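You operate a simulated robot arm through the tools that you are given. There is no shell and no other tool. Be economical: measure what you need, move in short steps, check, and stop when the job is done.

The job below is to be done with a simulated robot arm. You get a single attempt, and the scene is never put back.

TASK
Take the clear bottle labelled "A" from the teal mat on the island bench and leave it on the back of the drawer bench. Stack the tin that says "sand" from the top of the tile bench on top of the tin that says "glitter". Put the clear cover from the top of the tile bench on the far end of the pouring table. Press the gear button two times. Put the white ink bottle from the top of the packing bench on the purple disc and the purple ink bottle on the teal disc. The order is free. Set down upright: clear bottle, ink bottle.

Only the result counts: the job must be done as asked and must still hold three seconds after the hand-in. Knocking over, shifting, dropping, spilling or breaking anything else fails it. Lids that push on must go on centred and level and be pressed home; caps that screw on are set level and turned clockwise until they are tight.

THE ROBOT
A 6-joint arm with a two-finger gripper on a trunk, on a base that drives. Base frame: it is fixed to the floor where the robot stands at the start and does not move with it; the origin is under the middle of the robot, x ahead of it, y to its left, z up. Lengths are in m, angles in degrees, forces in N, time in s.
With the tool pointing down near the work surface it reaches from about 0.36 to 0.86 m from the robot's upright axis, wherever it stands. Its first joint turns from -166.0 to 166.0 degrees. Places, roughly: back of the drawer bench (21x25 cm) [3.02, 2.16, 0.88]; clear bottle [0.5, 0, 1]; clear cover (10x10x8 cm) [1, -0.9, 0.9]; far end of the pouring table (33x17 cm) [4.76, -1.38, 0.9]; gear button [-0.7, 0.2, 0.8]; ink bottle [-0.75, 1.25, 0.75]; purple disc (5x5x3 cm) [-0.7, 1.8, 0.8]; teal disc (5x5x3 cm) [-1, 0.9, 0.8]; tin [0.5, -0.75, 1]. Payload 2.45 kg.
The TCP is the grasp point between the finger pads, 0.02 m short of the fingertips. In the tool frame z runs along the fingers and y along their closing line. Largest opening 0.14 m; the body of the gripper starts 0.168 m behind the TCP.
Orientation is that of the tool frame in the base frame, as a unit quaternion [x, y, z, w]. With the fingers straight down and closing along the base's y, the tool's x points along the base's -x, its y along +y and its z along -z.

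THE INTERFACE
- The arm moves only by the tool move_arm. Its argument "commands" is one flat list of numbers, 6 for each row, row after row: the shift along the tool's x, y, z in units of 20 mm (1.0 is 20 mm), then the turn, a rotation vector about the tool's x, y, z in units of 8 degrees (1.0 is 8 degrees). In form: [tx, ty, tz, rx, ry, rz, tx, ty, tz, rx, ry, rz, ...]. A call has 1 to 8 rows; each row shifts and turns the commanded pose from where the row before left it, along the tool's axes as they then stand. "fingers" is the finger opening in m, from 0 to 0.14, set as the call begins (left out, the last holds). A call with a number of a shift or a turn outside -1 to 1 is refused whole. A row lasts 0.2 s, in which the tool goes at most 0.05 m and 8.6 degrees; a call with a longer step from one row to the next is refused whole, and so is a gripper value outside its range. Where a pose cannot be reached the arm comes as near as it can. A force on the tool above 40 N (or 10 N above the force at the start of the call, whichever is more), or a blocked arm, ends the call early, and 0.2 s more pass. Each finger travels about 0.045 m/s and halts on what it meets, pressing with about 31 N; the grip force reading is that of the motor and also rises with nothing between the fingers. The clock runs only during rows and for 0.2 s after the last one: add rows that do not move to give the fingers time. The reply holds the time, the measured pose of the TCP, the force on the tool along the base axes, the opening and the grip force, in the units named above and with some noise, with the torque about the TCP (base axes, N m) and any sound that the robot's microphone picked up.
- Cameras (640 x 400 px; columns grow to the right, rows downward): "scene" is now at [0.0668, 0.1462, 1.8302]; the picture's right is [0.20, -0.98, 0.00], its down [-0.91, -0.19, -0.36] and it looks along [0.35, 0.07, -0.93] (base axes); focal length 214 px, centre (320, 200). "wrist" rides on the gripper at [0.078, 0.011, -0.209] in the tool frame; the picture's right is [-0.14, 0.99, 0.00], its down [-0.92, -0.13, -0.37] and it looks along [-0.37, -0.05, 0.93] (tool axes); focal length 280 px, centre (320, 200).
- grab_frame(camera): a new picture of that camera. The clock stands still meanwhile.
- slide_trunk(by): slides the trunk up (or, below 0, down) by that many m; the arm and the scene camera ride with it, the base frame stays. It gives what a move gives, with no picture.
- roll_base(legs): drives the robot by 1 to 6 legs, each [ahead, left, turn to the left] in m, m and degrees, along the robot's own axes; the way and the turn of a leg run together, so that a leg with both is an arc; at most 1.5 m and 180 degrees a leg. The arm and the cameras ride along, it lands a little off, and it stops where it bumps. It gives what a move gives.
- head_to(pan, tilt): turns the head with the scene camera to pan (to the left, within 143 degrees either way) and tilt (down, from -29 to 69), counted from straight ahead of the robot. It gives what a move gives.
- point_at(camera, pixels): for up to 12 pixels [column, row] of the newest picture of that camera ("zoom" is the newest enlarged one), the place [x, y, z] in the base frame of the surface seen there, good to about 0.003 m, but the place of the scene camera against the robot may be out by one fixed shift of up to 0.012 m in any direction. The clock stands still meanwhile.
- close_up(camera, box): a new picture of the part [left, top, right, bottom] of that camera's present view, enlarged. The clock stands still meanwhile.
- close_job(): hands the job in; it is judged then, once.

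Work in short steps. Measure before you move; look again where a grasp or a placing could have gone wrong, and mend it. You have 117 turns and 108 pictures in all, those below and enlarged ones among them. Open the gripper and draw the arm clear of the work before you hand the job in, unless the task says otherwise.

The tools are called after "Request:" as name(argument=value, ...) on one line, values as JSON. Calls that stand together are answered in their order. move_arm: Moves the arm, as the interface text tells. Its arguments: {"type":"object","properties":{"commands":{"type":"array","items":{"type":"number"}},"fingers":{"type":"number"}},"required":["commands"]} The other tools are called the same way: slide_trunk (by) slides the trunk up or down; roll_base (legs) drives the base; head_to (pan, tilt) turns the head that bears the scene camera; grab_frame (camera) takes a picture; point_at (camera, pixels) gives the place of the surface under pixels of a picture; close_up (camera, box) takes an enlarged picture of a part of a camera's view; close_job () hands the job in.

At the start:

```text
time: 0.0
tcp_pos: [0.1877, -0.4699, 1.1656]
ee_rot: [-0.001, 1.0, 0.0, 0.0]
wrist_force: [0.0, -0.6, 0.5]
wrist_torque: [0.03, -0.02, -0.03]
finger_gap: 0.1403
finger_force: 0.1
trunk travel left (down, up): [-0.1, 0.13]
robot x, y, heading: [-0.0008, 0.0024, 0.0]
head pan, tilt: [11.5, 68.8]
```

scene: 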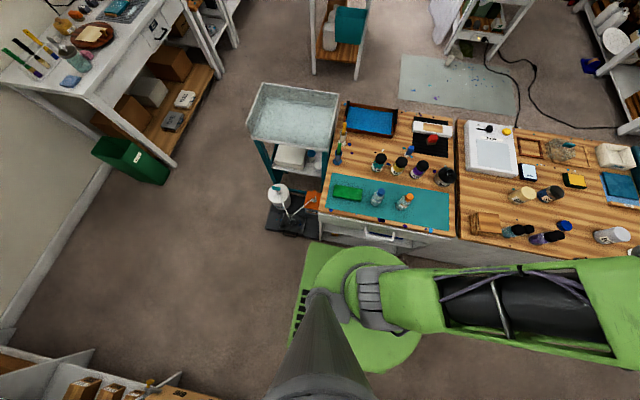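
wrist: 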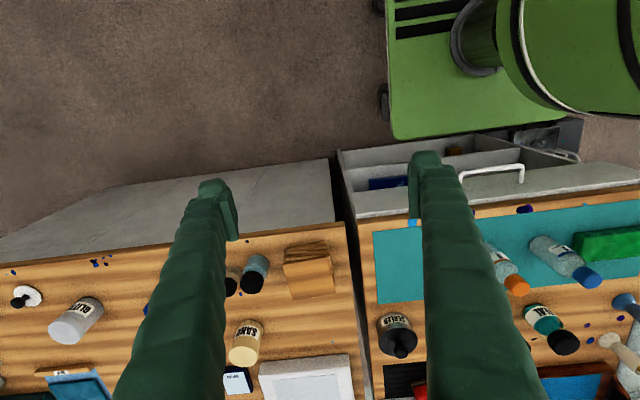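

The scene shows the island bench ahead, with the teal mat bottles near (377,197) and (405,202). I'll enlarge that area and the tile bench.

Request:
close_up(camera="scene", box=[310, 90, 470, 240])

Request:
close_up(camera="scene", box=[450, 110, 640, 260])

Request:
close_up(camera="wrist", box=[0, 180, 640, 400])

```text
2.67 times, centred on (390, 165) of scene
```

zoom: 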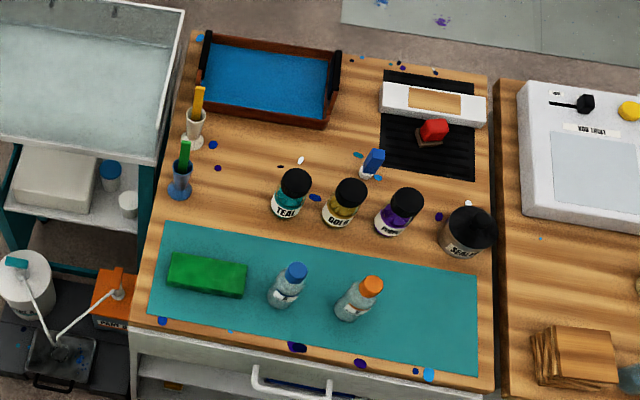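

```text
2.67 times, centred on (545, 185) of scene
```

zoom: 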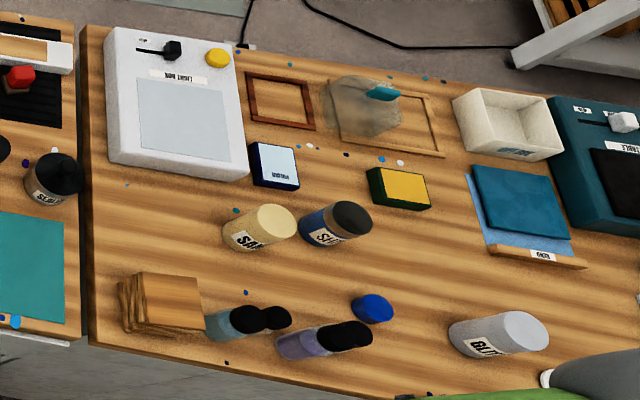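

```text
1.00 times, centred on (320, 290) of wrist (not enlarged: the box is as wide or as high as the picture)
```

zoom: 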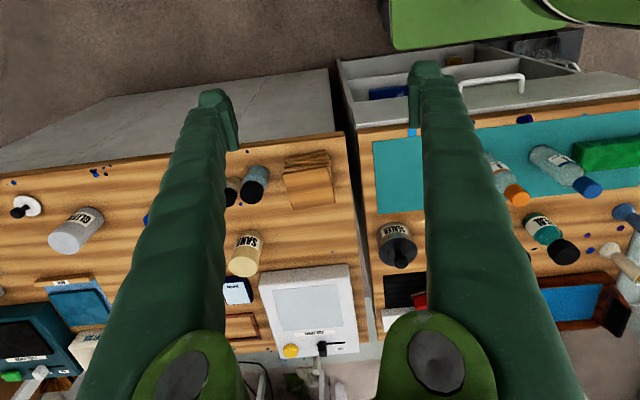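

Two clear bottles stand on the mat, blue cap at (381,190) and orange at (407,198). I'll zoom on their labels and measure them.

Request:
close_up(camera="scene", box=[365, 182, 421, 217])

Request:
close_up(camera="wrist", box=[480, 215, 620, 300])

Request:
point_at(camera="scene", pixels=[[383, 191], [408, 198], [377, 199], [404, 205], [391, 205], [348, 192], [526, 192], [557, 192], [545, 203], [623, 234], [561, 148], [470, 170]])

```text
11.43 times, centred on (393, 200) of scene
```

zoom: 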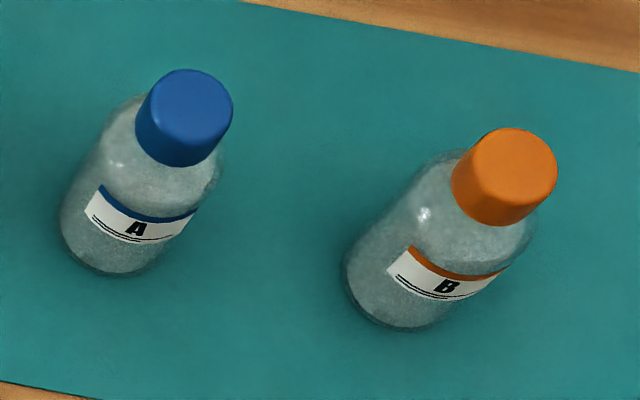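

```text
4.57 times, centred on (550, 258) of wrist
```

zoom: 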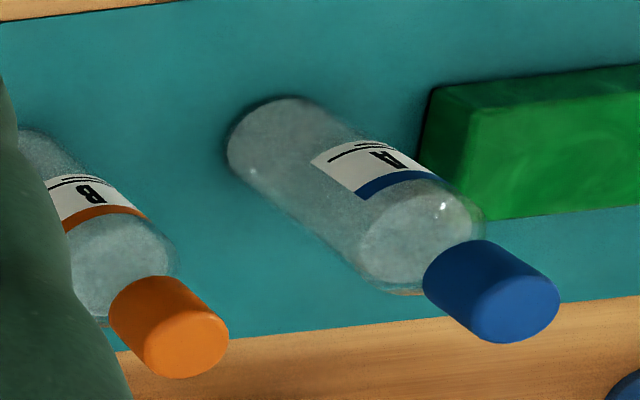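

```text
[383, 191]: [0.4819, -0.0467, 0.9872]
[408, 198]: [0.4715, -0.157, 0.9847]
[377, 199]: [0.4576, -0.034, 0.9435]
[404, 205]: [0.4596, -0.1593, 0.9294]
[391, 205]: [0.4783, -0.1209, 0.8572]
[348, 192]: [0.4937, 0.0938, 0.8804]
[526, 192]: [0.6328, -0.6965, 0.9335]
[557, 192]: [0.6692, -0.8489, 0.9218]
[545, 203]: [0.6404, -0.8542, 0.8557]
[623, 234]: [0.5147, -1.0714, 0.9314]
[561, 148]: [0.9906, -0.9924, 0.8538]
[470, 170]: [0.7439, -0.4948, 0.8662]
```

Bottle A has the blue cap, at about (0.48,-0.04) with its top at z≈0.987. Next I'll turn the head to view the packing bench and gear button behind the robot.

Request:
head_to(pan=125, tilt=45)

Request:
grab_frame(camera="scene")

Request:
head_to(pan=20, tilt=20)

Request:
grab_frame(camera="scene")

Request:
head_to(pan=-30, tilt=25)

Request:
grab_frame(camera="scene")

```text
time: 1.9
tcp_pos: [0.1877, -0.4702, 1.1667]
ee_rot: [0.0, 1.0, 0.0, 0.0]
wrist_force: [-0.3, -0.3, 0.6]
wrist_torque: [-0.01, -0.01, 0.0]
finger_gap: 0.1402
finger_force: 0.1
trunk travel left (down, up): [-0.1, 0.13]
robot x, y, heading: [-0.0029, 0.003, -0.0]
head pan, tilt: [125.0, 45.0]
```

```text
100 pictures are left
```

scene: 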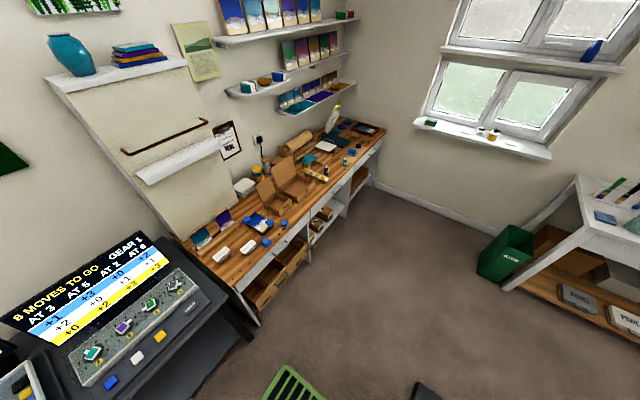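

```text
time: 3.7
tcp_pos: [0.1879, -0.4707, 1.1657]
ee_rot: [0.0, 1.0, 0.001, 0.001]
wrist_force: [-0.5, -0.3, -0.4]
wrist_torque: [-0.03, 0.0, -0.02]
finger_gap: 0.1399
finger_force: 0.0
trunk travel left (down, up): [-0.1, 0.13]
robot x, y, heading: [0.0006, -0.0008, -0.0]
head pan, tilt: [20.0, 20.0]
```

```text
99 pictures are left
```

scene: 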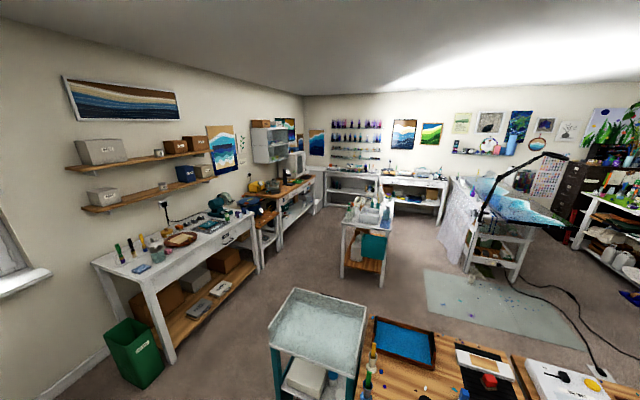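

```text
time: 4.9
tcp_pos: [0.1879, -0.4703, 1.1681]
ee_rot: [0.0, 1.0, -0.001, 0.0]
wrist_force: [-0.4, 0.3, 0.3]
wrist_torque: [0.01, -0.01, 0.05]
finger_gap: 0.1401
finger_force: 0.1
trunk travel left (down, up): [-0.1, 0.13]
robot x, y, heading: [-0.0022, -0.0015, -0.1]
head pan, tilt: [-30.0, 25.0]
```

```text
98 pictures are left
```

scene: 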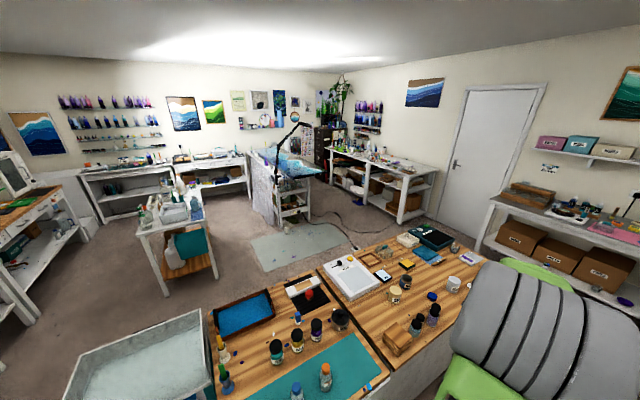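

The gear machine is behind-left. I'll look at it from pan 143 and tilt 50, and enlarge it and the packing bench.

Request:
head_to(pan=143, tilt=55)

Request:
grab_frame(camera="scene")

```text
time: 7.5
tcp_pos: [0.187, -0.4702, 1.1666]
ee_rot: [0.0, 1.0, 0.001, 0.001]
wrist_force: [-0.2, -0.1, -0.3]
wrist_torque: [0.0, 0.02, 0.0]
finger_gap: 0.14
finger_force: 0.0
trunk travel left (down, up): [-0.1, 0.13]
robot x, y, heading: [-0.0025, 0.0019, 0.4]
head pan, tilt: [143.0, 55.0]
```

```text
97 pictures are left
```

scene: 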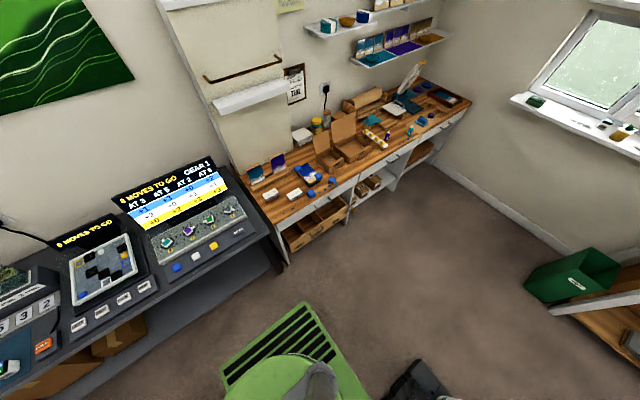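

I'll zoom on the dial machine around (195,225) and the packing bench around (350,150).

Request:
close_up(camera="scene", box=[120, 190, 260, 280])

Request:
close_up(camera="scene", box=[240, 80, 480, 230])

Request:
close_up(camera="scene", box=[0, 200, 160, 380])

```text
4.44 times, centred on (190, 235) of scene
```

zoom: 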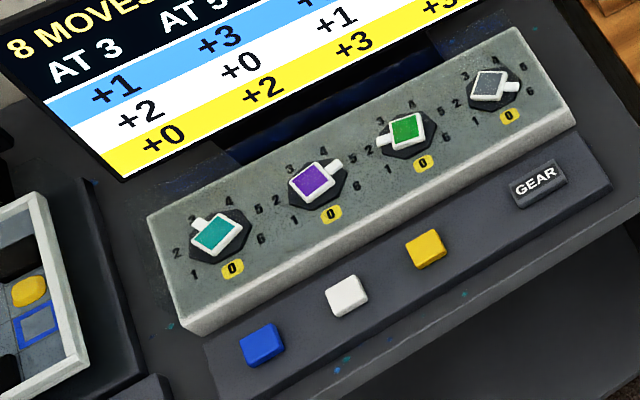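

```text
2.67 times, centred on (360, 155) of scene
```

zoom: 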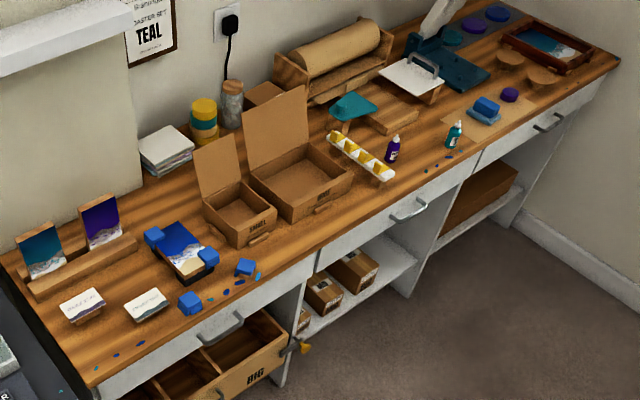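

```text
2.22 times, centred on (80, 290) of scene
```

zoom: 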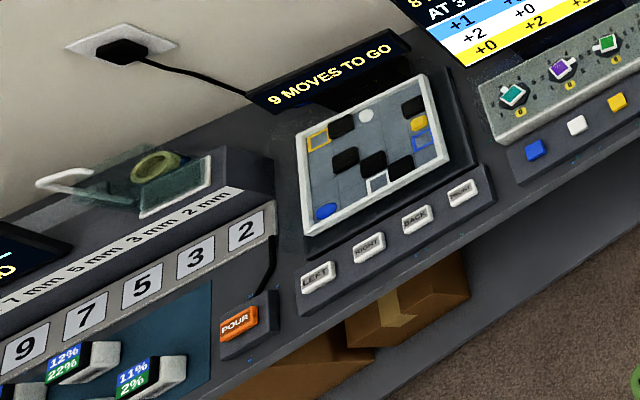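

The GEAR button is at (239,231) of the scene view; purple and teal-ish ink bottles are at about (387,135) and (410,130). I'll measure these along with the candidate discs.

Request:
point_at(camera="scene", pixels=[[239, 231], [387, 133], [411, 129], [431, 116], [302, 110], [327, 113], [363, 119], [427, 85], [409, 94], [418, 89], [246, 243], [300, 195]])

Request:
close_up(camera="scene", box=[345, 75, 475, 155])

Request:
close_up(camera="scene", box=[280, 90, 400, 165])

```text
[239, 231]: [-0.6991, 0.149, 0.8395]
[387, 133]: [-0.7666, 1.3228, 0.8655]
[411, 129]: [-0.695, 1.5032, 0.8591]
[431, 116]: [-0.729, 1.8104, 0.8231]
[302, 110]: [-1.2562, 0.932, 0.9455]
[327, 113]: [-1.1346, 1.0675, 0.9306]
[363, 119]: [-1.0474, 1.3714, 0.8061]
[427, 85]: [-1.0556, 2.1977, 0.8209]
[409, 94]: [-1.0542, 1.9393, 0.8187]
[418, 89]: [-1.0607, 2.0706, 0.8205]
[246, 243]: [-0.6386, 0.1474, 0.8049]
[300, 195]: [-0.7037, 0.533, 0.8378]
```

```text
4.92 times, centred on (410, 115) of scene
```

zoom: 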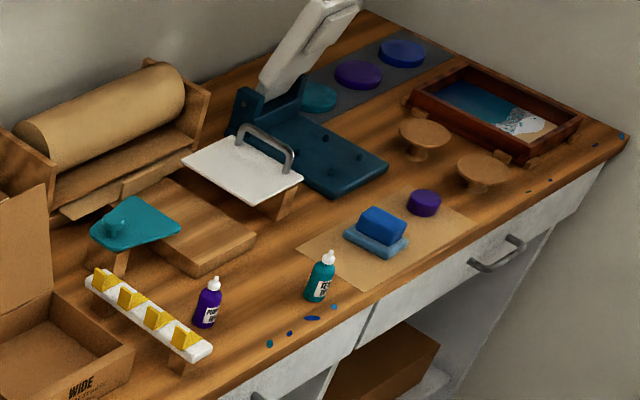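

```text
5.33 times, centred on (340, 128) of scene
```

zoom: 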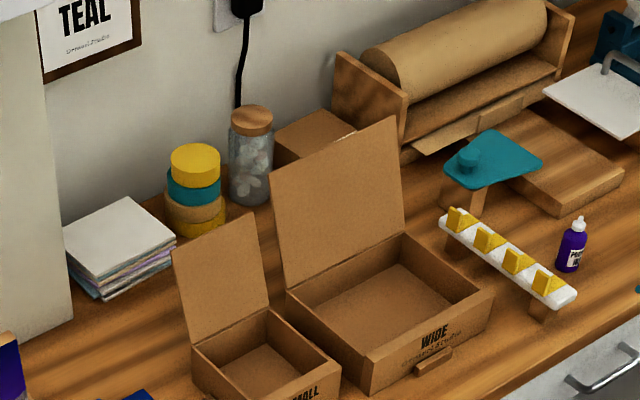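

I'll measure the base footprint and bench front edge from a wrist view so I know the driving clearance, and turn the head back to the tile bench.

Request:
head_to(pan=-50, tilt=50)

Request:
grab_frame(camera="wrist")

Request:
point_at(camera="wrist", pixels=[[395, 135], [390, 60], [560, 115], [345, 155], [100, 210], [340, 200], [460, 188], [30, 290], [75, 320], [245, 350], [20, 260]])

Request:
grab_frame(camera="scene")

```text
time: 10.4
tcp_pos: [0.1882, -0.4693, 1.1663]
ee_rot: [0.0, 1.0, -0.001, 0.001]
wrist_force: [0.1, 0.7, 0.5]
wrist_torque: [-0.01, 0.03, -0.01]
finger_gap: 0.1402
finger_force: 0.1
trunk travel left (down, up): [-0.1, 0.13]
robot x, y, heading: [-0.002, 0.0007, -0.0]
head pan, tilt: [-50.0, 50.0]
```

```text
91 pictures are left
```

wrist: 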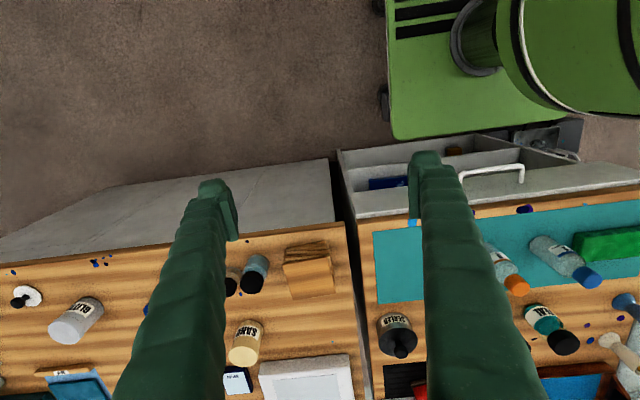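

```text
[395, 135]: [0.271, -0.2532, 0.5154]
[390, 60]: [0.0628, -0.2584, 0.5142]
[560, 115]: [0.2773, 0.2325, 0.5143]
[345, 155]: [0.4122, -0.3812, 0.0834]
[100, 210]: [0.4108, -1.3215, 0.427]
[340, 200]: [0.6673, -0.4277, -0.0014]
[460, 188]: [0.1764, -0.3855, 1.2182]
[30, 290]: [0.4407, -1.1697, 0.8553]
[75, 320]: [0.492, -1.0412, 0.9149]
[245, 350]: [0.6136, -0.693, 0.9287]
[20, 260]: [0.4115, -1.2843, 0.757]
```

```text
90 pictures are left
```

scene: 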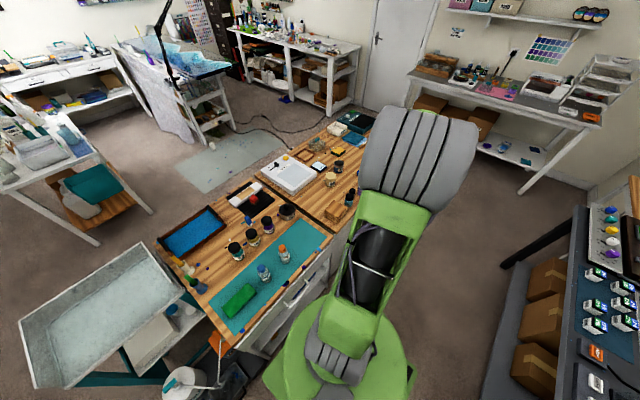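

The base spans y ±0.25 with its front at x=0.28, and the bench front is at x=0.41. I'll drive 0.85 m to the right to face the tile bench.

Request:
roll_base(legs=[[0, -0.85, 0]])

Request:
head_to(pan=0, tilt=60)

Request:
grab_frame(camera="scene")

Request:
grab_frame(camera="wrist")

```text
time: 18.3
tcp_pos: [0.186, -1.3291, 1.1661]
ee_rot: [0.001, 1.0, 0.001, -0.001]
wrist_force: [0.1, 0.1, 0.4]
wrist_torque: [0.0, 0.0, -0.01]
finger_gap: 0.14
finger_force: 0.0
trunk travel left (down, up): [-0.1, 0.13]
robot x, y, heading: [0.0025, -0.856, -0.3]
head pan, tilt: [-50.0, 50.0]
```

```text
time: 19.5
tcp_pos: [0.1868, -1.3295, 1.1662]
ee_rot: [0.0, 1.0, 0.0, 0.0]
wrist_force: [0.2, 0.9, -0.3]
wrist_torque: [0.01, -0.03, -0.03]
finger_gap: 0.1398
finger_force: 0.1
trunk travel left (down, up): [-0.1, 0.13]
robot x, y, heading: [0.0028, -0.8587, -0.2]
head pan, tilt: [0.0, 60.0]
```

```text
89 pictures are left
```

scene: 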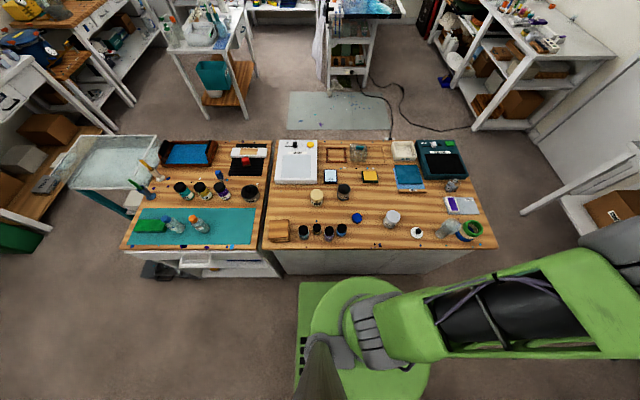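

```text
88 pictures are left
```

wrist: 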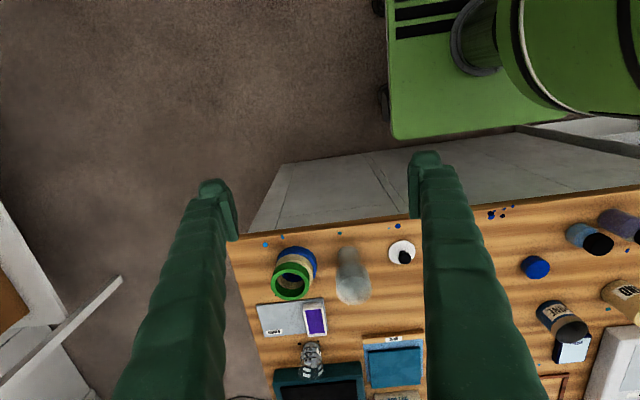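

The tins lie at about (317,196) sand, (392,217) glitter; the cover is near (360,152). I'll enlarge this area.

Request:
close_up(camera="scene", box=[270, 135, 430, 245])

```text
3.64 times, centred on (350, 190) of scene
```

zoom: 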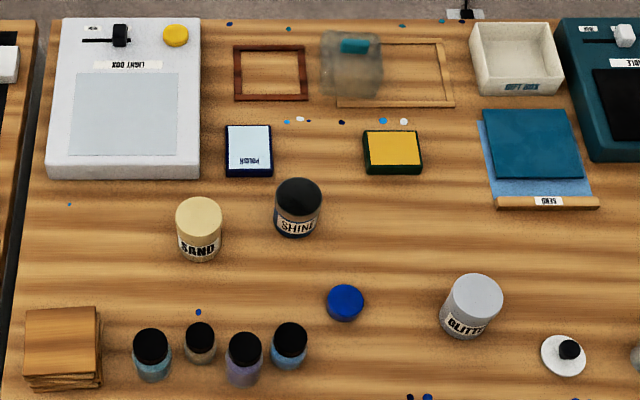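

I'll measure tin tops, edges and bases, and the cover, in the zoom.

Request:
point_at(camera="zoom", pixels=[[199, 215], [180, 216], [219, 216], [199, 200], [197, 247], [198, 265], [475, 295], [450, 296], [500, 296], [475, 278], [298, 195], [354, 45]])

Request:
point_at(camera="wrist", pixels=[[622, 298], [568, 330], [560, 345]])

```text
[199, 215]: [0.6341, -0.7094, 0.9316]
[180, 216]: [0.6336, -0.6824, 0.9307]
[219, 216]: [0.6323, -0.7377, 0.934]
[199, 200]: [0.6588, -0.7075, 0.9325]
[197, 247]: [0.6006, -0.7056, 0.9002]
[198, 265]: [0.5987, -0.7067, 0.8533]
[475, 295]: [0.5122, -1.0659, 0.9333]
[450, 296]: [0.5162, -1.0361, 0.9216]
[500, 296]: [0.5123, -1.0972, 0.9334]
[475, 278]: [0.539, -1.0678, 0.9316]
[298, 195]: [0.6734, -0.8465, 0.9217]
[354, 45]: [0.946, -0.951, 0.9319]
```

```text
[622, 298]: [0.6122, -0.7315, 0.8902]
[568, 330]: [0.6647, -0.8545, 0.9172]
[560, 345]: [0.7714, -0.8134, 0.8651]
```

Sand centre is about (0.632,-0.709), top 0.932, radius 0.03; glitter about (0.51,-1.067), top 0.933. I'll carry the arm at height to above the sand tin in batches with the fingers at 0.10.

Request:
move_arm(commands=[-0.718, 1, 0, 0, 0, 0, -0.718, 1, 0, 0, 0, 0, -0.718, 1, 0, 0, 0, 0, -0.718, 1, 0, 0, 0, 0, -0.718, 1, 0, 0, 0, 0, -0.718, 1, 0, 0, 0, 0, -0.718, 1, 0, 0, 0, 0, -0.718, 1, 0, 0, 0, 0], fingers=0.1)

Request:
move_arm(commands=[-0.718, 1, 0, 0, 0, 0, -0.718, 1, 0, 0, 0, 0, -0.718, 1, 0, 0, 0, 0, -0.718, 1, 0, 0, 0, 0, -0.718, 1, 0, 0, 0, 0, -0.718, 1, 0, 0, 0, 0, -0.718, 1, 0, 0, 0, 0, -0.718, 1, 0, 0, 0, 0])

Request:
move_arm(commands=[-0.718, 1, 0, 0, 0, 0, -0.718, 1, 0, 0, 0, 0, -0.718, 1, 0, 0, 0, 0, -0.718, 1, 0, 0, 0, 0, -0.718, 1, 0, 0, 0, 0, -0.718, 1, 0, 0, 0, 0, -0.718, 1, 0, 0, 0, 0, -0.718, 1, 0, 0, 0, 0])

Request:
move_arm(commands=[-0.718, 1, 0, 0, 0, 0, -0.718, 1, 0, 0, 0, 0, -0.718, 1, 0, 0, 0, 0, -0.718, 1, 0, 0, 0, 0, -0.718, 1, 0, 0, 0, 0, -0.718, 1, 0, 0, 0, 0, -0.718, 1, 0, 0, 0, 0])

Request:
grab_frame(camera="wrist")

```text
time: 21.3
tcp_pos: [0.3019, -1.1676, 1.1673]
ee_rot: [0.002, 1.0, 0.0, 0.0]
wrist_force: [-0.2, 0.8, 0.0]
wrist_torque: [0.03, 0.01, -0.01]
finger_gap: 0.1
finger_force: 0.0
trunk travel left (down, up): [-0.1, 0.13]
robot x, y, heading: [0.0009, -0.8578, -0.1]
head pan, tilt: [0.0, 60.0]
```

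```text
time: 23.1
tcp_pos: [0.4167, -1.0082, 1.1653]
ee_rot: [0.0, 1.0, 0.0, -0.001]
wrist_force: [-0.2, 0.0, -0.9]
wrist_torque: [-0.03, 0.01, -0.01]
finger_gap: 0.1
finger_force: 0.1
trunk travel left (down, up): [-0.1, 0.13]
robot x, y, heading: [-0.0022, -0.8587, -0.3]
head pan, tilt: [0.0, 60.0]
```

```text
time: 24.9
tcp_pos: [0.5328, -0.8487, 1.1665]
ee_rot: [0.0, 1.0, 0.0, 0.0]
wrist_force: [0.4, 0.5, 0.5]
wrist_torque: [-0.01, 0.05, -0.01]
finger_gap: 0.0999
finger_force: 0.0
trunk travel left (down, up): [-0.1, 0.13]
robot x, y, heading: [-0.003, -0.8572, -0.0]
head pan, tilt: [0.0, 60.0]
```

```text
time: 26.5
tcp_pos: [0.6347, -0.7095, 1.1652]
ee_rot: [0.001, 1.0, 0.0, 0.0]
wrist_force: [0.2, 0.3, -0.3]
wrist_torque: [-0.04, -0.01, 0.02]
finger_gap: 0.0997
finger_force: 0.1
trunk travel left (down, up): [-0.1, 0.13]
robot x, y, heading: [0.0008, -0.8588, 0.1]
head pan, tilt: [0.0, 60.0]
```

```text
86 pictures are left
```

wrist: 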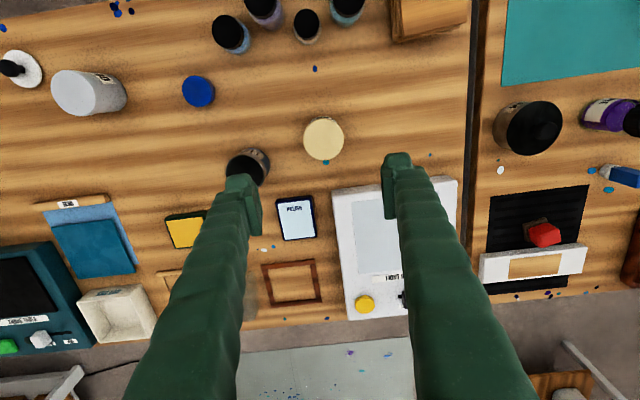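

The wrist view shows the sand tin top at (324,139). I'll measure it and glitter with the wrist camera.

Request:
point_at(camera="wrist", pixels=[[324, 138], [305, 138], [342, 138], [324, 121], [324, 156], [93, 95], [115, 98], [72, 95], [92, 78], [92, 112], [262, 170]])

```text
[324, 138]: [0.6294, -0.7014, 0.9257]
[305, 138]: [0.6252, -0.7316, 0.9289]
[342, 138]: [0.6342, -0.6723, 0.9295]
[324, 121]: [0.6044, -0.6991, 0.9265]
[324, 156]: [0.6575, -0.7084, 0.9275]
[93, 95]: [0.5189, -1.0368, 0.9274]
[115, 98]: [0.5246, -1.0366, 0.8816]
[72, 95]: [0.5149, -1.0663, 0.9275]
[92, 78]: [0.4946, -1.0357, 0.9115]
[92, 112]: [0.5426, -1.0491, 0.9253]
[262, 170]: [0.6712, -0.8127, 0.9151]
```

Refined sand centre is (0.630,-0.702), top 0.928. I'll align, descend to TCP z 0.90, and close.

Request:
move_arm(commands=[0.25, 0.38, 1, 0, 0, 0, 0, 0, 1, 0, 0, 0, 0, 0, 1, 0, 0, 0, 0, 0, 1, 0, 0, 0, 0, 0, 1, 0, 0, 0, 0, 0, 1, 0, 0, 0, 0, 0, 1, 0, 0, 0])

Request:
move_arm(commands=[0, 0, 1, 0, 0, 0, 0, 0, 1, 0, 0, 0, 0, 0, 1, 0, 0, 0, 0, 0, 1, 0, 0, 0, 0, 0, 1, 0, 0, 0, 0, 0, 1, 0, 0, 0, 0, 0, 0.25, 0, 0, 0])

Request:
move_arm(commands=[0, 0, 0, 0, 0, 0, 0, 0, 0, 0, 0, 0, 0, 0, 0, 0, 0, 0, 0, 0, 0, 0, 0, 0, 0, 0, 0, 0, 0, 0], fingers=0.0)

```text
time: 28.1
tcp_pos: [0.6277, -0.7007, 1.0252]
ee_rot: [0.001, 1.0, 0.0, 0.0]
wrist_force: [-0.4, -1.1, 0.8]
wrist_torque: [0.0, -0.01, -0.03]
finger_gap: 0.1
finger_force: 0.1
trunk travel left (down, up): [-0.1, 0.13]
robot x, y, heading: [0.0009, -0.858, -0.1]
head pan, tilt: [0.0, 60.0]
```

```text
time: 29.7
tcp_pos: [0.6287, -0.7013, 0.9021]
ee_rot: [0.001, 1.0, 0.0, 0.0]
wrist_force: [-0.3, -0.4, -0.7]
wrist_torque: [0.01, -0.01, -0.02]
finger_gap: 0.1001
finger_force: 0.1
trunk travel left (down, up): [-0.1, 0.13]
robot x, y, heading: [-0.0008, -0.8569, 0.2]
head pan, tilt: [0.0, 60.0]
```

```text
time: 30.9
tcp_pos: [0.6297, -0.7003, 0.9005]
ee_rot: [0.0, 1.0, -0.001, 0.0]
wrist_force: [-0.4, -0.4, 0.7]
wrist_torque: [0.03, -0.01, -0.05]
finger_gap: 0.065
finger_force: 31.0
trunk travel left (down, up): [-0.1, 0.13]
robot x, y, heading: [-0.0021, -0.8581, -0.2]
head pan, tilt: [0.0, 60.0]
```

The sand tin is held at gap 0.065. I'll lift 0.16 m and move towards glitter, stopping short to view it.

Request:
move_arm(commands=[0, 0, -1, 0, 0, 0, 0, 0, -1, 0, 0, 0, 0, 0, -1, 0, 0, 0, 0, 0, -1, 0, 0, 0, 0, 0, -1, 0, 0, 0, 0, 0, -1, 0, 0, 0, 0, 0, -1, 0, 0, 0, 0, 0, -1, 0, 0, 0])

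Request:
move_arm(commands=[0.5, -0.9, 0, 0, 0, 0, 0.5, -0.9, 0, 0, 0, 0, 0.5, -0.9, 0, 0, 0, 0, 0.5, -0.9, 0, 0, 0, 0, 0.5, -0.9, 0, 0, 0, 0, 0.5, -0.9, 0, 0, 0, 0, 0.5, -0.9, 0, 0, 0, 0, 0.5, -0.9, 0, 0, 0, 0])

Request:
grab_frame(camera="wrist")

```text
time: 32.7
tcp_pos: [0.6271, -0.701, 1.0619]
ee_rot: [0.001, 1.0, 0.0, 0.0]
wrist_force: [0.0, -0.9, -1.4]
wrist_torque: [0.01, 0.01, -0.02]
finger_gap: 0.0649
finger_force: 31.1
trunk travel left (down, up): [-0.1, 0.13]
robot x, y, heading: [0.0003, -0.861, -0.2]
head pan, tilt: [0.0, 60.0]
```

```text
time: 34.5
tcp_pos: [0.5499, -0.8469, 1.0607]
ee_rot: [0.001, 1.0, 0.0, 0.0]
wrist_force: [-0.2, -0.1, -1.1]
wrist_torque: [0.04, 0.01, -0.01]
finger_gap: 0.0648
finger_force: 31.1
trunk travel left (down, up): [-0.1, 0.13]
robot x, y, heading: [0.0011, -0.8587, -0.1]
head pan, tilt: [0.0, 60.0]
```

```text
85 pictures are left
```

wrist: 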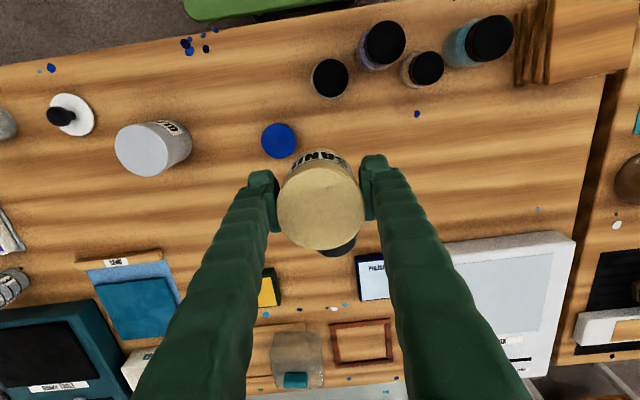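

Glitter's top is at about (144,149) here. I'll measure its rim points.

Request:
point_at(camera="wrist", pixels=[[143, 149], [119, 148], [166, 150], [143, 126], [143, 173], [320, 210], [295, 207], [352, 207], [296, 350], [278, 350], [318, 365], [295, 380]])

```text
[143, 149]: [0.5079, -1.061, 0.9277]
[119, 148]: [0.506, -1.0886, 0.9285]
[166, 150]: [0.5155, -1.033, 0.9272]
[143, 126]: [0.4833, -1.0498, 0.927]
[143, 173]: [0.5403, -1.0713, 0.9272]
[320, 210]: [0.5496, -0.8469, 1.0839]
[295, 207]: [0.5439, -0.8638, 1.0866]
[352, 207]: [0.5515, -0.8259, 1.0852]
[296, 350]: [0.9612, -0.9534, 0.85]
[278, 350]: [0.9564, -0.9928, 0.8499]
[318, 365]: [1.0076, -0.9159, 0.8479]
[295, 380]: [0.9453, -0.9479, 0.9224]
```

Glitter centre is (0.510,-1.061), top 0.9275. I'll move over it and lower to just above contact.

Request:
move_arm(commands=[0.18, -0.973, 0, 0, 0, 0, 0.18, -0.973, 0, 0, 0, 0, 0.18, -0.973, 0, 0, 0, 0, 0.18, -0.973, 0, 0, 0, 0, 0.18, -0.973, 0, 0, 0, 0, 0.18, -0.973, 0, 0, 0, 0])

Request:
move_arm(commands=[0.18, -0.973, 0, 0, 0, 0, 0.18, -0.973, 0, 0, 0, 0, 0.18, -0.973, 0, 0, 0, 0, 0.18, -0.973, 0, 0, 0, 0, 0.18, -0.973, 0, 0, 0, 0, 0, 0, 1, 0, 0, 0, 0, 0, 1, 0, 0, 0, 0, 0, 1, 0, 0, 0])

Request:
grab_frame(camera="wrist")

Request:
close_up(camera="scene", box=[340, 150, 460, 250])

```text
time: 35.9
tcp_pos: [0.5287, -0.9638, 1.0608]
ee_rot: [0.0, 1.0, 0.0, 0.0]
wrist_force: [0.6, -0.3, -1.1]
wrist_torque: [0.02, -0.05, 0.0]
finger_gap: 0.0651
finger_force: 30.9
trunk travel left (down, up): [-0.1, 0.13]
robot x, y, heading: [0.0021, -0.856, -0.2]
head pan, tilt: [0.0, 60.0]
```

```text
time: 37.7
tcp_pos: [0.5083, -1.0617, 1.0008]
ee_rot: [0.001, 1.0, -0.001, 0.001]
wrist_force: [0.2, 0.3, -1.2]
wrist_torque: [0.01, 0.02, 0.02]
finger_gap: 0.0649
finger_force: 30.7
trunk travel left (down, up): [-0.1, 0.13]
robot x, y, heading: [-0.0016, -0.8583, -0.1]
head pan, tilt: [0.0, 60.0]
```

```text
84 pictures are left
```

wrist: 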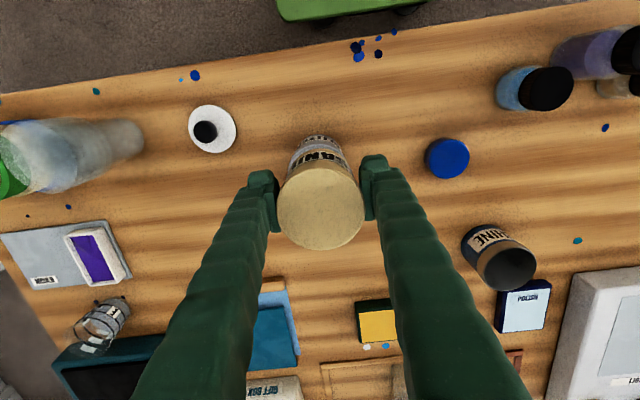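

```text
4.00 times, centred on (400, 200) of scene
```

zoom: 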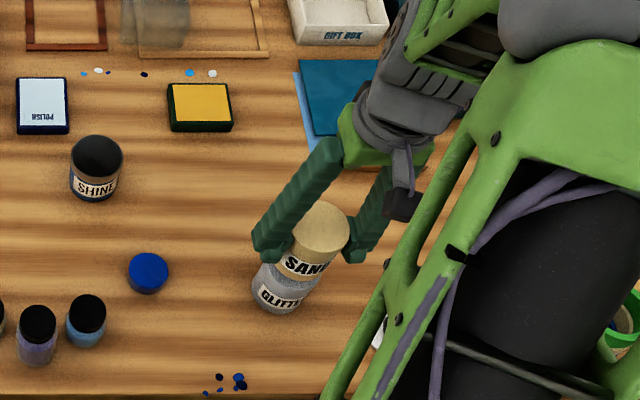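

It is aligned over glitter, about 21 mm above contact. I'll lower gently in small steps until the force shows contact.

Request:
move_arm(commands=[0, 0, 0.8, 0, 0, 0, 0, 0, 0.1, 0, 0, 0, 0, 0, 0.1, 0, 0, 0, 0, 0, 0, 0, 0, 0])

Request:
move_arm(commands=[0, 0, 0.08, 0, 0, 0, 0, 0, 0, 0, 0, 0])

```text
time: 38.7
tcp_pos: [0.5086, -1.0601, 0.9815]
ee_rot: [0.001, 1.0, 0.0, 0.0]
wrist_force: [0.4, 0.9, -1.0]
wrist_torque: [0.03, 0.0, 0.02]
finger_gap: 0.0646
finger_force: 31.1
trunk travel left (down, up): [-0.1, 0.13]
robot x, y, heading: [0.0007, -0.8598, -0.1]
head pan, tilt: [0.0, 60.0]
```

```text
time: 39.3
tcp_pos: [0.5087, -1.0602, 0.9796]
ee_rot: [0.001, 1.0, 0.0, 0.0]
wrist_force: [0.1, -0.2, 3.1]
wrist_torque: [-0.02, 0.06, 0.05]
finger_gap: 0.0649
finger_force: 30.8
trunk travel left (down, up): [-0.1, 0.13]
robot x, y, heading: [-0.0028, -0.8583, -0.4]
head pan, tilt: [0.0, 60.0]
```

Contact is felt (3.1 N at z 0.9796). I'll open, let the fingers settle, rise straight up and look.

Request:
move_arm(commands=[0, 0, 0, 0, 0, 0, 0, 0, 0, 0, 0, 0, 0, 0, 0, 0, 0, 0, 0, 0, 0, 0, 0, 0], fingers=0.1)

Request:
move_arm(commands=[0, 0, -1, 0, 0, 0, 0, 0, -1, 0, 0, 0, 0, 0, -1, 0, 0, 0, 0, 0, -1, 0, 0, 0, 0, 0, -1, 0, 0, 0, 0, 0, -1, 0, 0, 0, 0, 0, -1, 0, 0, 0, 0, 0, -1, 0, 0, 0])

Request:
grab_frame(camera="wrist")

```text
time: 40.3
tcp_pos: [0.5083, -1.0599, 0.979]
ee_rot: [0.001, 1.0, 0.001, 0.0]
wrist_force: [-0.8, -0.5, -0.2]
wrist_torque: [0.02, 0.0, 0.01]
finger_gap: 0.1002
finger_force: 0.1
trunk travel left (down, up): [-0.1, 0.13]
robot x, y, heading: [-0.0003, -0.8632, -0.1]
head pan, tilt: [0.0, 60.0]
```

```text
time: 42.1
tcp_pos: [0.5071, -1.0587, 1.1393]
ee_rot: [0.001, 1.0, 0.0, 0.0]
wrist_force: [-0.5, -0.9, -0.4]
wrist_torque: [-0.01, 0.0, 0.01]
finger_gap: 0.0998
finger_force: 0.1
trunk travel left (down, up): [-0.1, 0.13]
robot x, y, heading: [-0.0008, -0.8575, -0.3]
head pan, tilt: [0.0, 60.0]
```

```text
82 pictures are left
```

wrist: 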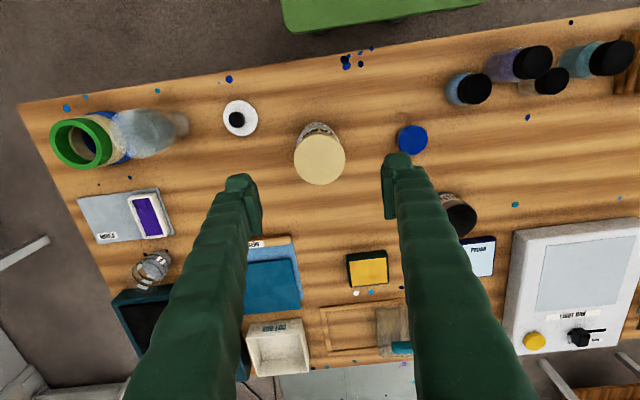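

The stack stands well. Next I'll move the arm out toward the cover (at about (0.95,-0.95)) at height to look at it.

Request:
move_arm(commands=[-1, 0.6, -0.5, 0, 0, 0, -1, 0.6, -0.5, 0, 0, 0, -1, 0.6, 0, 0, 0, 0, -1, 0.6, 0, 0, 0, 0, -1, 0.6, 0, 0, 0, 0, -1, 0.6, 0, 0, 0, 0, -1, 0.6, 0, 0, 0, 0, -1, 0.6, 0, 0, 0, 0], fingers=0.14)

Request:
move_arm(commands=[-1, 0.1, 0, 0, 0, 0, -1, 0, 0, 0, 0, 0, -1, 0, 0, 0, 0, 0, -1, 0, 0, 0, 0, 0, -1, 0, 0, 0, 0, 0])

Request:
grab_frame(camera="wrist")

```text
time: 43.9
tcp_pos: [0.6695, -0.9635, 1.1603]
ee_rot: [0.001, 1.0, 0.0, 0.0]
wrist_force: [0.2, -0.4, 0.1]
wrist_torque: [0.01, 0.03, 0.01]
finger_gap: 0.1402
finger_force: 0.0
trunk travel left (down, up): [-0.1, 0.13]
robot x, y, heading: [-0.0017, -0.857, 0.1]
head pan, tilt: [0.0, 60.0]
```

```text
time: 45.1
tcp_pos: [0.7696, -0.9615, 1.1613]
ee_rot: [0.001, 1.0, 0.0, 0.0]
wrist_force: [0.2, -0.3, 0.3]
wrist_torque: [0.0, 0.03, 0.01]
finger_gap: 0.1399
finger_force: 0.1
trunk travel left (down, up): [-0.1, 0.13]
robot x, y, heading: [-0.0053, -0.8594, 0.1]
head pan, tilt: [0.0, 60.0]
```

```text
81 pictures are left
```

wrist: 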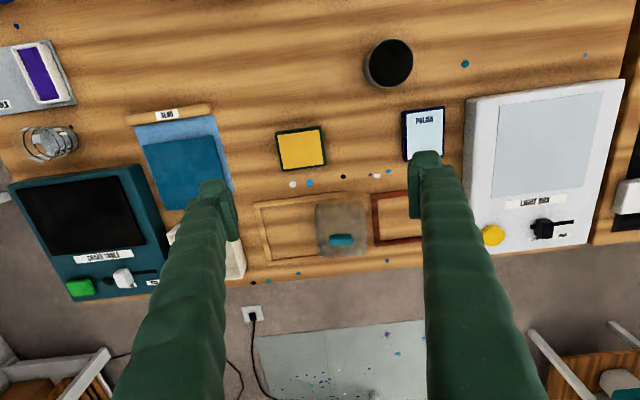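

Request:
close_up(camera="wrist", box=[240, 170, 430, 290])

Request:
close_up(camera="scene", box=[320, 130, 400, 180])

Request:
point_at(camera="wrist", pixels=[[341, 239], [329, 239], [352, 240], [341, 234], [341, 245], [318, 210], [364, 210], [340, 205], [318, 253], [365, 250], [318, 230], [364, 235]])

```text
3.33 times, centred on (335, 230) of wrist
```

zoom: 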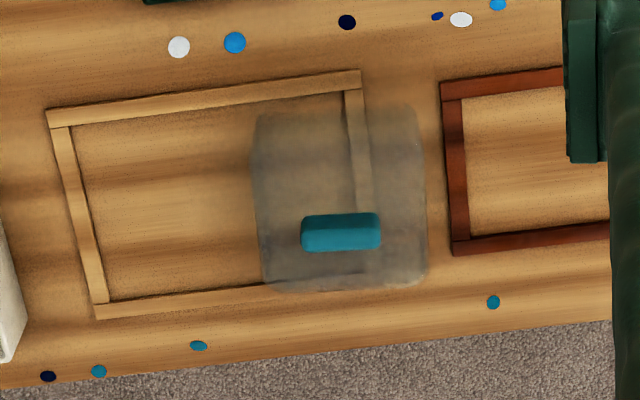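

```text
8.00 times, centred on (360, 155) of scene
```

zoom: 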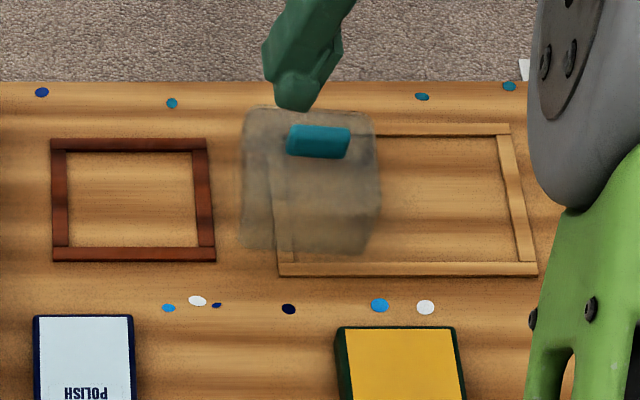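

```text
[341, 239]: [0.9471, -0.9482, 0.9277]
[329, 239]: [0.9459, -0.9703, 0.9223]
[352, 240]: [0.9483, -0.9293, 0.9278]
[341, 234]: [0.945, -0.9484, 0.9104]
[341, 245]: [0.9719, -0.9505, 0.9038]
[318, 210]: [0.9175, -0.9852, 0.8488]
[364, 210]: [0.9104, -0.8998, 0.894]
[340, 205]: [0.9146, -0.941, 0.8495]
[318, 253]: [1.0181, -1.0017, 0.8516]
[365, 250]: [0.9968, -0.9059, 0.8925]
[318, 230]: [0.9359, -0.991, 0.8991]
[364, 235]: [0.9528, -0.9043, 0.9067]
```

The cover's teal bar handle spans y -0.972..-0.927, x about 0.945-0.970, top 0.928. I'll drive the base 0.095 ahead and 0.09 right so it's within straight-down reach, then re-measure.

Request:
roll_base(legs=[[0.095, -0.09, 0]])

Request:
grab_frame(camera="wrist")

```text
time: 46.5
tcp_pos: [0.8631, -1.0494, 1.1614]
ee_rot: [-0.001, 1.0, 0.0, 0.0]
wrist_force: [0.7, 0.5, -0.7]
wrist_torque: [0.05, 0.03, 0.01]
finger_gap: 0.1402
finger_force: 0.0
trunk travel left (down, up): [-0.1, 0.13]
robot x, y, heading: [0.09, -0.9522, 0.1]
head pan, tilt: [0.0, 60.0]
```

```text
78 pictures are left
```

wrist: 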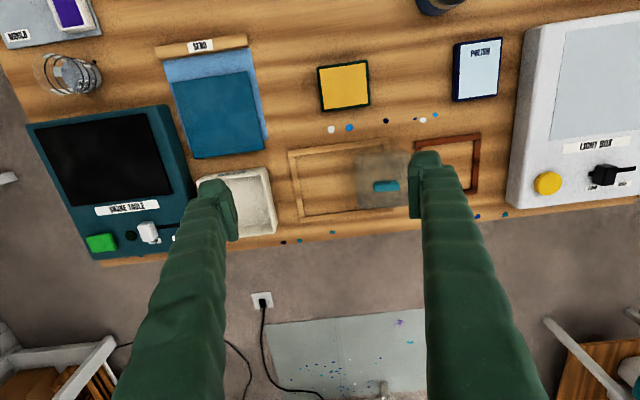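

I'll shift to above the handle (+0.085 x, +0.10 y), narrow the fingers to 0.08, descend a bit and look again.

Request:
move_arm(commands=[-0.85, 1, 0, 0, 0, 0, -0.85, 1, 0, 0, 0, 0, -0.85, 1, 0, 0, 0, 0, -0.85, 1, 0, 0, 0, 0, -0.85, 1, 0, 0, 0, 0, 0, 0, 1, 0, 0, 0, 0, 0, 1, 0, 0, 0, 0, 0, 1, 0, 0, 0], fingers=0.08)

Request:
grab_frame(camera="wrist")

```text
time: 48.3
tcp_pos: [0.9462, -0.9498, 1.098]
ee_rot: [-0.001, 1.0, 0.0, 0.0]
wrist_force: [0.6, 0.0, -0.4]
wrist_torque: [0.0, 0.0, 0.0]
finger_gap: 0.0799
finger_force: 0.1
out of reach, approached as far as the arm can: row 5
trunk travel left (down, up): [-0.1, 0.13]
robot x, y, heading: [0.0901, -0.946, 0.1]
head pan, tilt: [0.0, 60.0]
```

```text
77 pictures are left
```

wrist: 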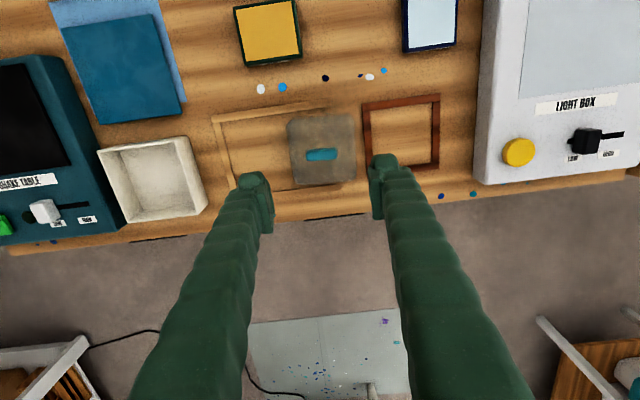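

The handle is now at (321,154). I'll measure it from close.

Request:
point_at(camera="wrist", pixels=[[321, 154], [308, 154], [334, 154], [321, 150], [321, 158], [293, 140], [352, 140], [321, 116], [321, 182], [297, 170], [350, 170], [321, 135]])

Request:
close_up(camera="wrist", box=[270, 100, 380, 200])

```text
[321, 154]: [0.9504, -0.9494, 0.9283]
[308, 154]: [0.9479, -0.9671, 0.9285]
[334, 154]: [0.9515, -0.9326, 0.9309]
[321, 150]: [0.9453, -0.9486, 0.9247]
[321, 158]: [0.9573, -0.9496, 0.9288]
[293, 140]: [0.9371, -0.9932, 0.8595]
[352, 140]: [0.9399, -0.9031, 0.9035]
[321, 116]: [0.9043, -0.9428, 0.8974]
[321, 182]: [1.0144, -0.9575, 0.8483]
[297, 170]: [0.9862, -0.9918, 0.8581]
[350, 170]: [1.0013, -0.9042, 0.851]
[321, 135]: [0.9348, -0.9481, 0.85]
```

```text
4.00 times, centred on (325, 150) of wrist
```

zoom: 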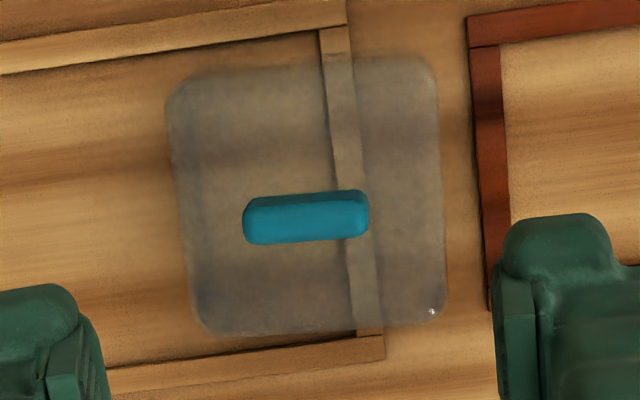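

Handle centre is (0.952,-0.949), about 44 mm long, top 0.929, cover top around 0.903. I'll descend to TCP 0.931 with fingers at 0.07 and close on the bar ends.

Request:
move_arm(commands=[0, 0, 1, 0, 0, 0, 0, 0, 1, 0, 0, 0, 0, 0, 1, 0, 0, 0, 0, 0, 1, 0, 0, 0, -0.3, 0, 1, 0, 0, 0, 0, 0, 1, 0, 0, 0, 0, 0, 1, 0, 0, 0, 0, 0, 0, 0, 0, 0], fingers=0.07)

Request:
grab_frame(camera="wrist")

```text
time: 50.1
tcp_pos: [0.9476, -0.9479, 0.9587]
ee_rot: [0.0, 1.0, 0.001, 0.0]
wrist_force: [-0.2, 0.2, 0.6]
wrist_torque: [-0.01, 0.01, 0.02]
finger_gap: 0.07
finger_force: 0.0
trunk travel left (down, up): [-0.1, 0.13]
robot x, y, heading: [0.0918, -0.9478, 0.5]
head pan, tilt: [0.0, 60.0]
```

```text
75 pictures are left
```

wrist: 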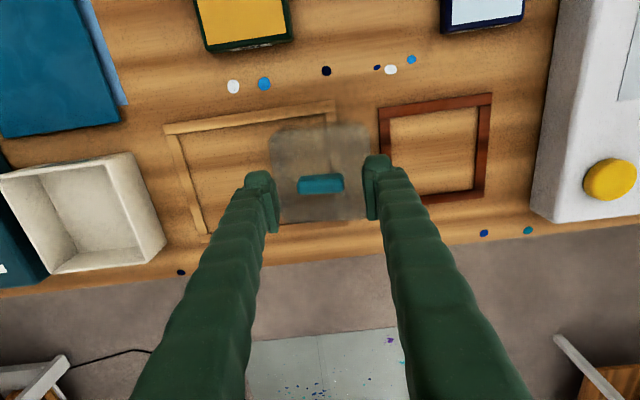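

Alignment is good. I'll go down the last 27 mm and close.

Request:
move_arm(commands=[-0.1, 0, 0.7, 0, 0, 0, 0, 0, 0.68, 0, 0, 0, 0, 0, 0, 0, 0, 0])

Request:
move_arm(commands=[0, 0, 0, 0, 0, 0, 0, 0, 0, 0, 0, 0, 0, 0, 0, 0, 0, 0, 0, 0, 0, 0, 0, 0], fingers=0.0)

```text
time: 50.9
tcp_pos: [0.9506, -0.9498, 0.933]
ee_rot: [-0.001, 1.0, 0.0, 0.0]
wrist_force: [0.9, 0.5, -0.5]
wrist_torque: [-0.01, -0.02, 0.0]
finger_gap: 0.07
finger_force: 0.1
trunk travel left (down, up): [-0.1, 0.13]
robot x, y, heading: [0.0938, -0.9462, 0.2]
head pan, tilt: [0.0, 60.0]
```

```text
time: 51.9
tcp_pos: [0.9509, -0.9486, 0.9326]
ee_rot: [-0.001, 1.0, 0.0, 0.001]
wrist_force: [0.3, -0.4, -0.3]
wrist_torque: [-0.02, -0.01, -0.02]
finger_gap: 0.043
finger_force: 31.1
trunk travel left (down, up): [-0.1, 0.13]
robot x, y, heading: [0.0926, -0.9454, -0.1]
head pan, tilt: [0.0, 60.0]
```

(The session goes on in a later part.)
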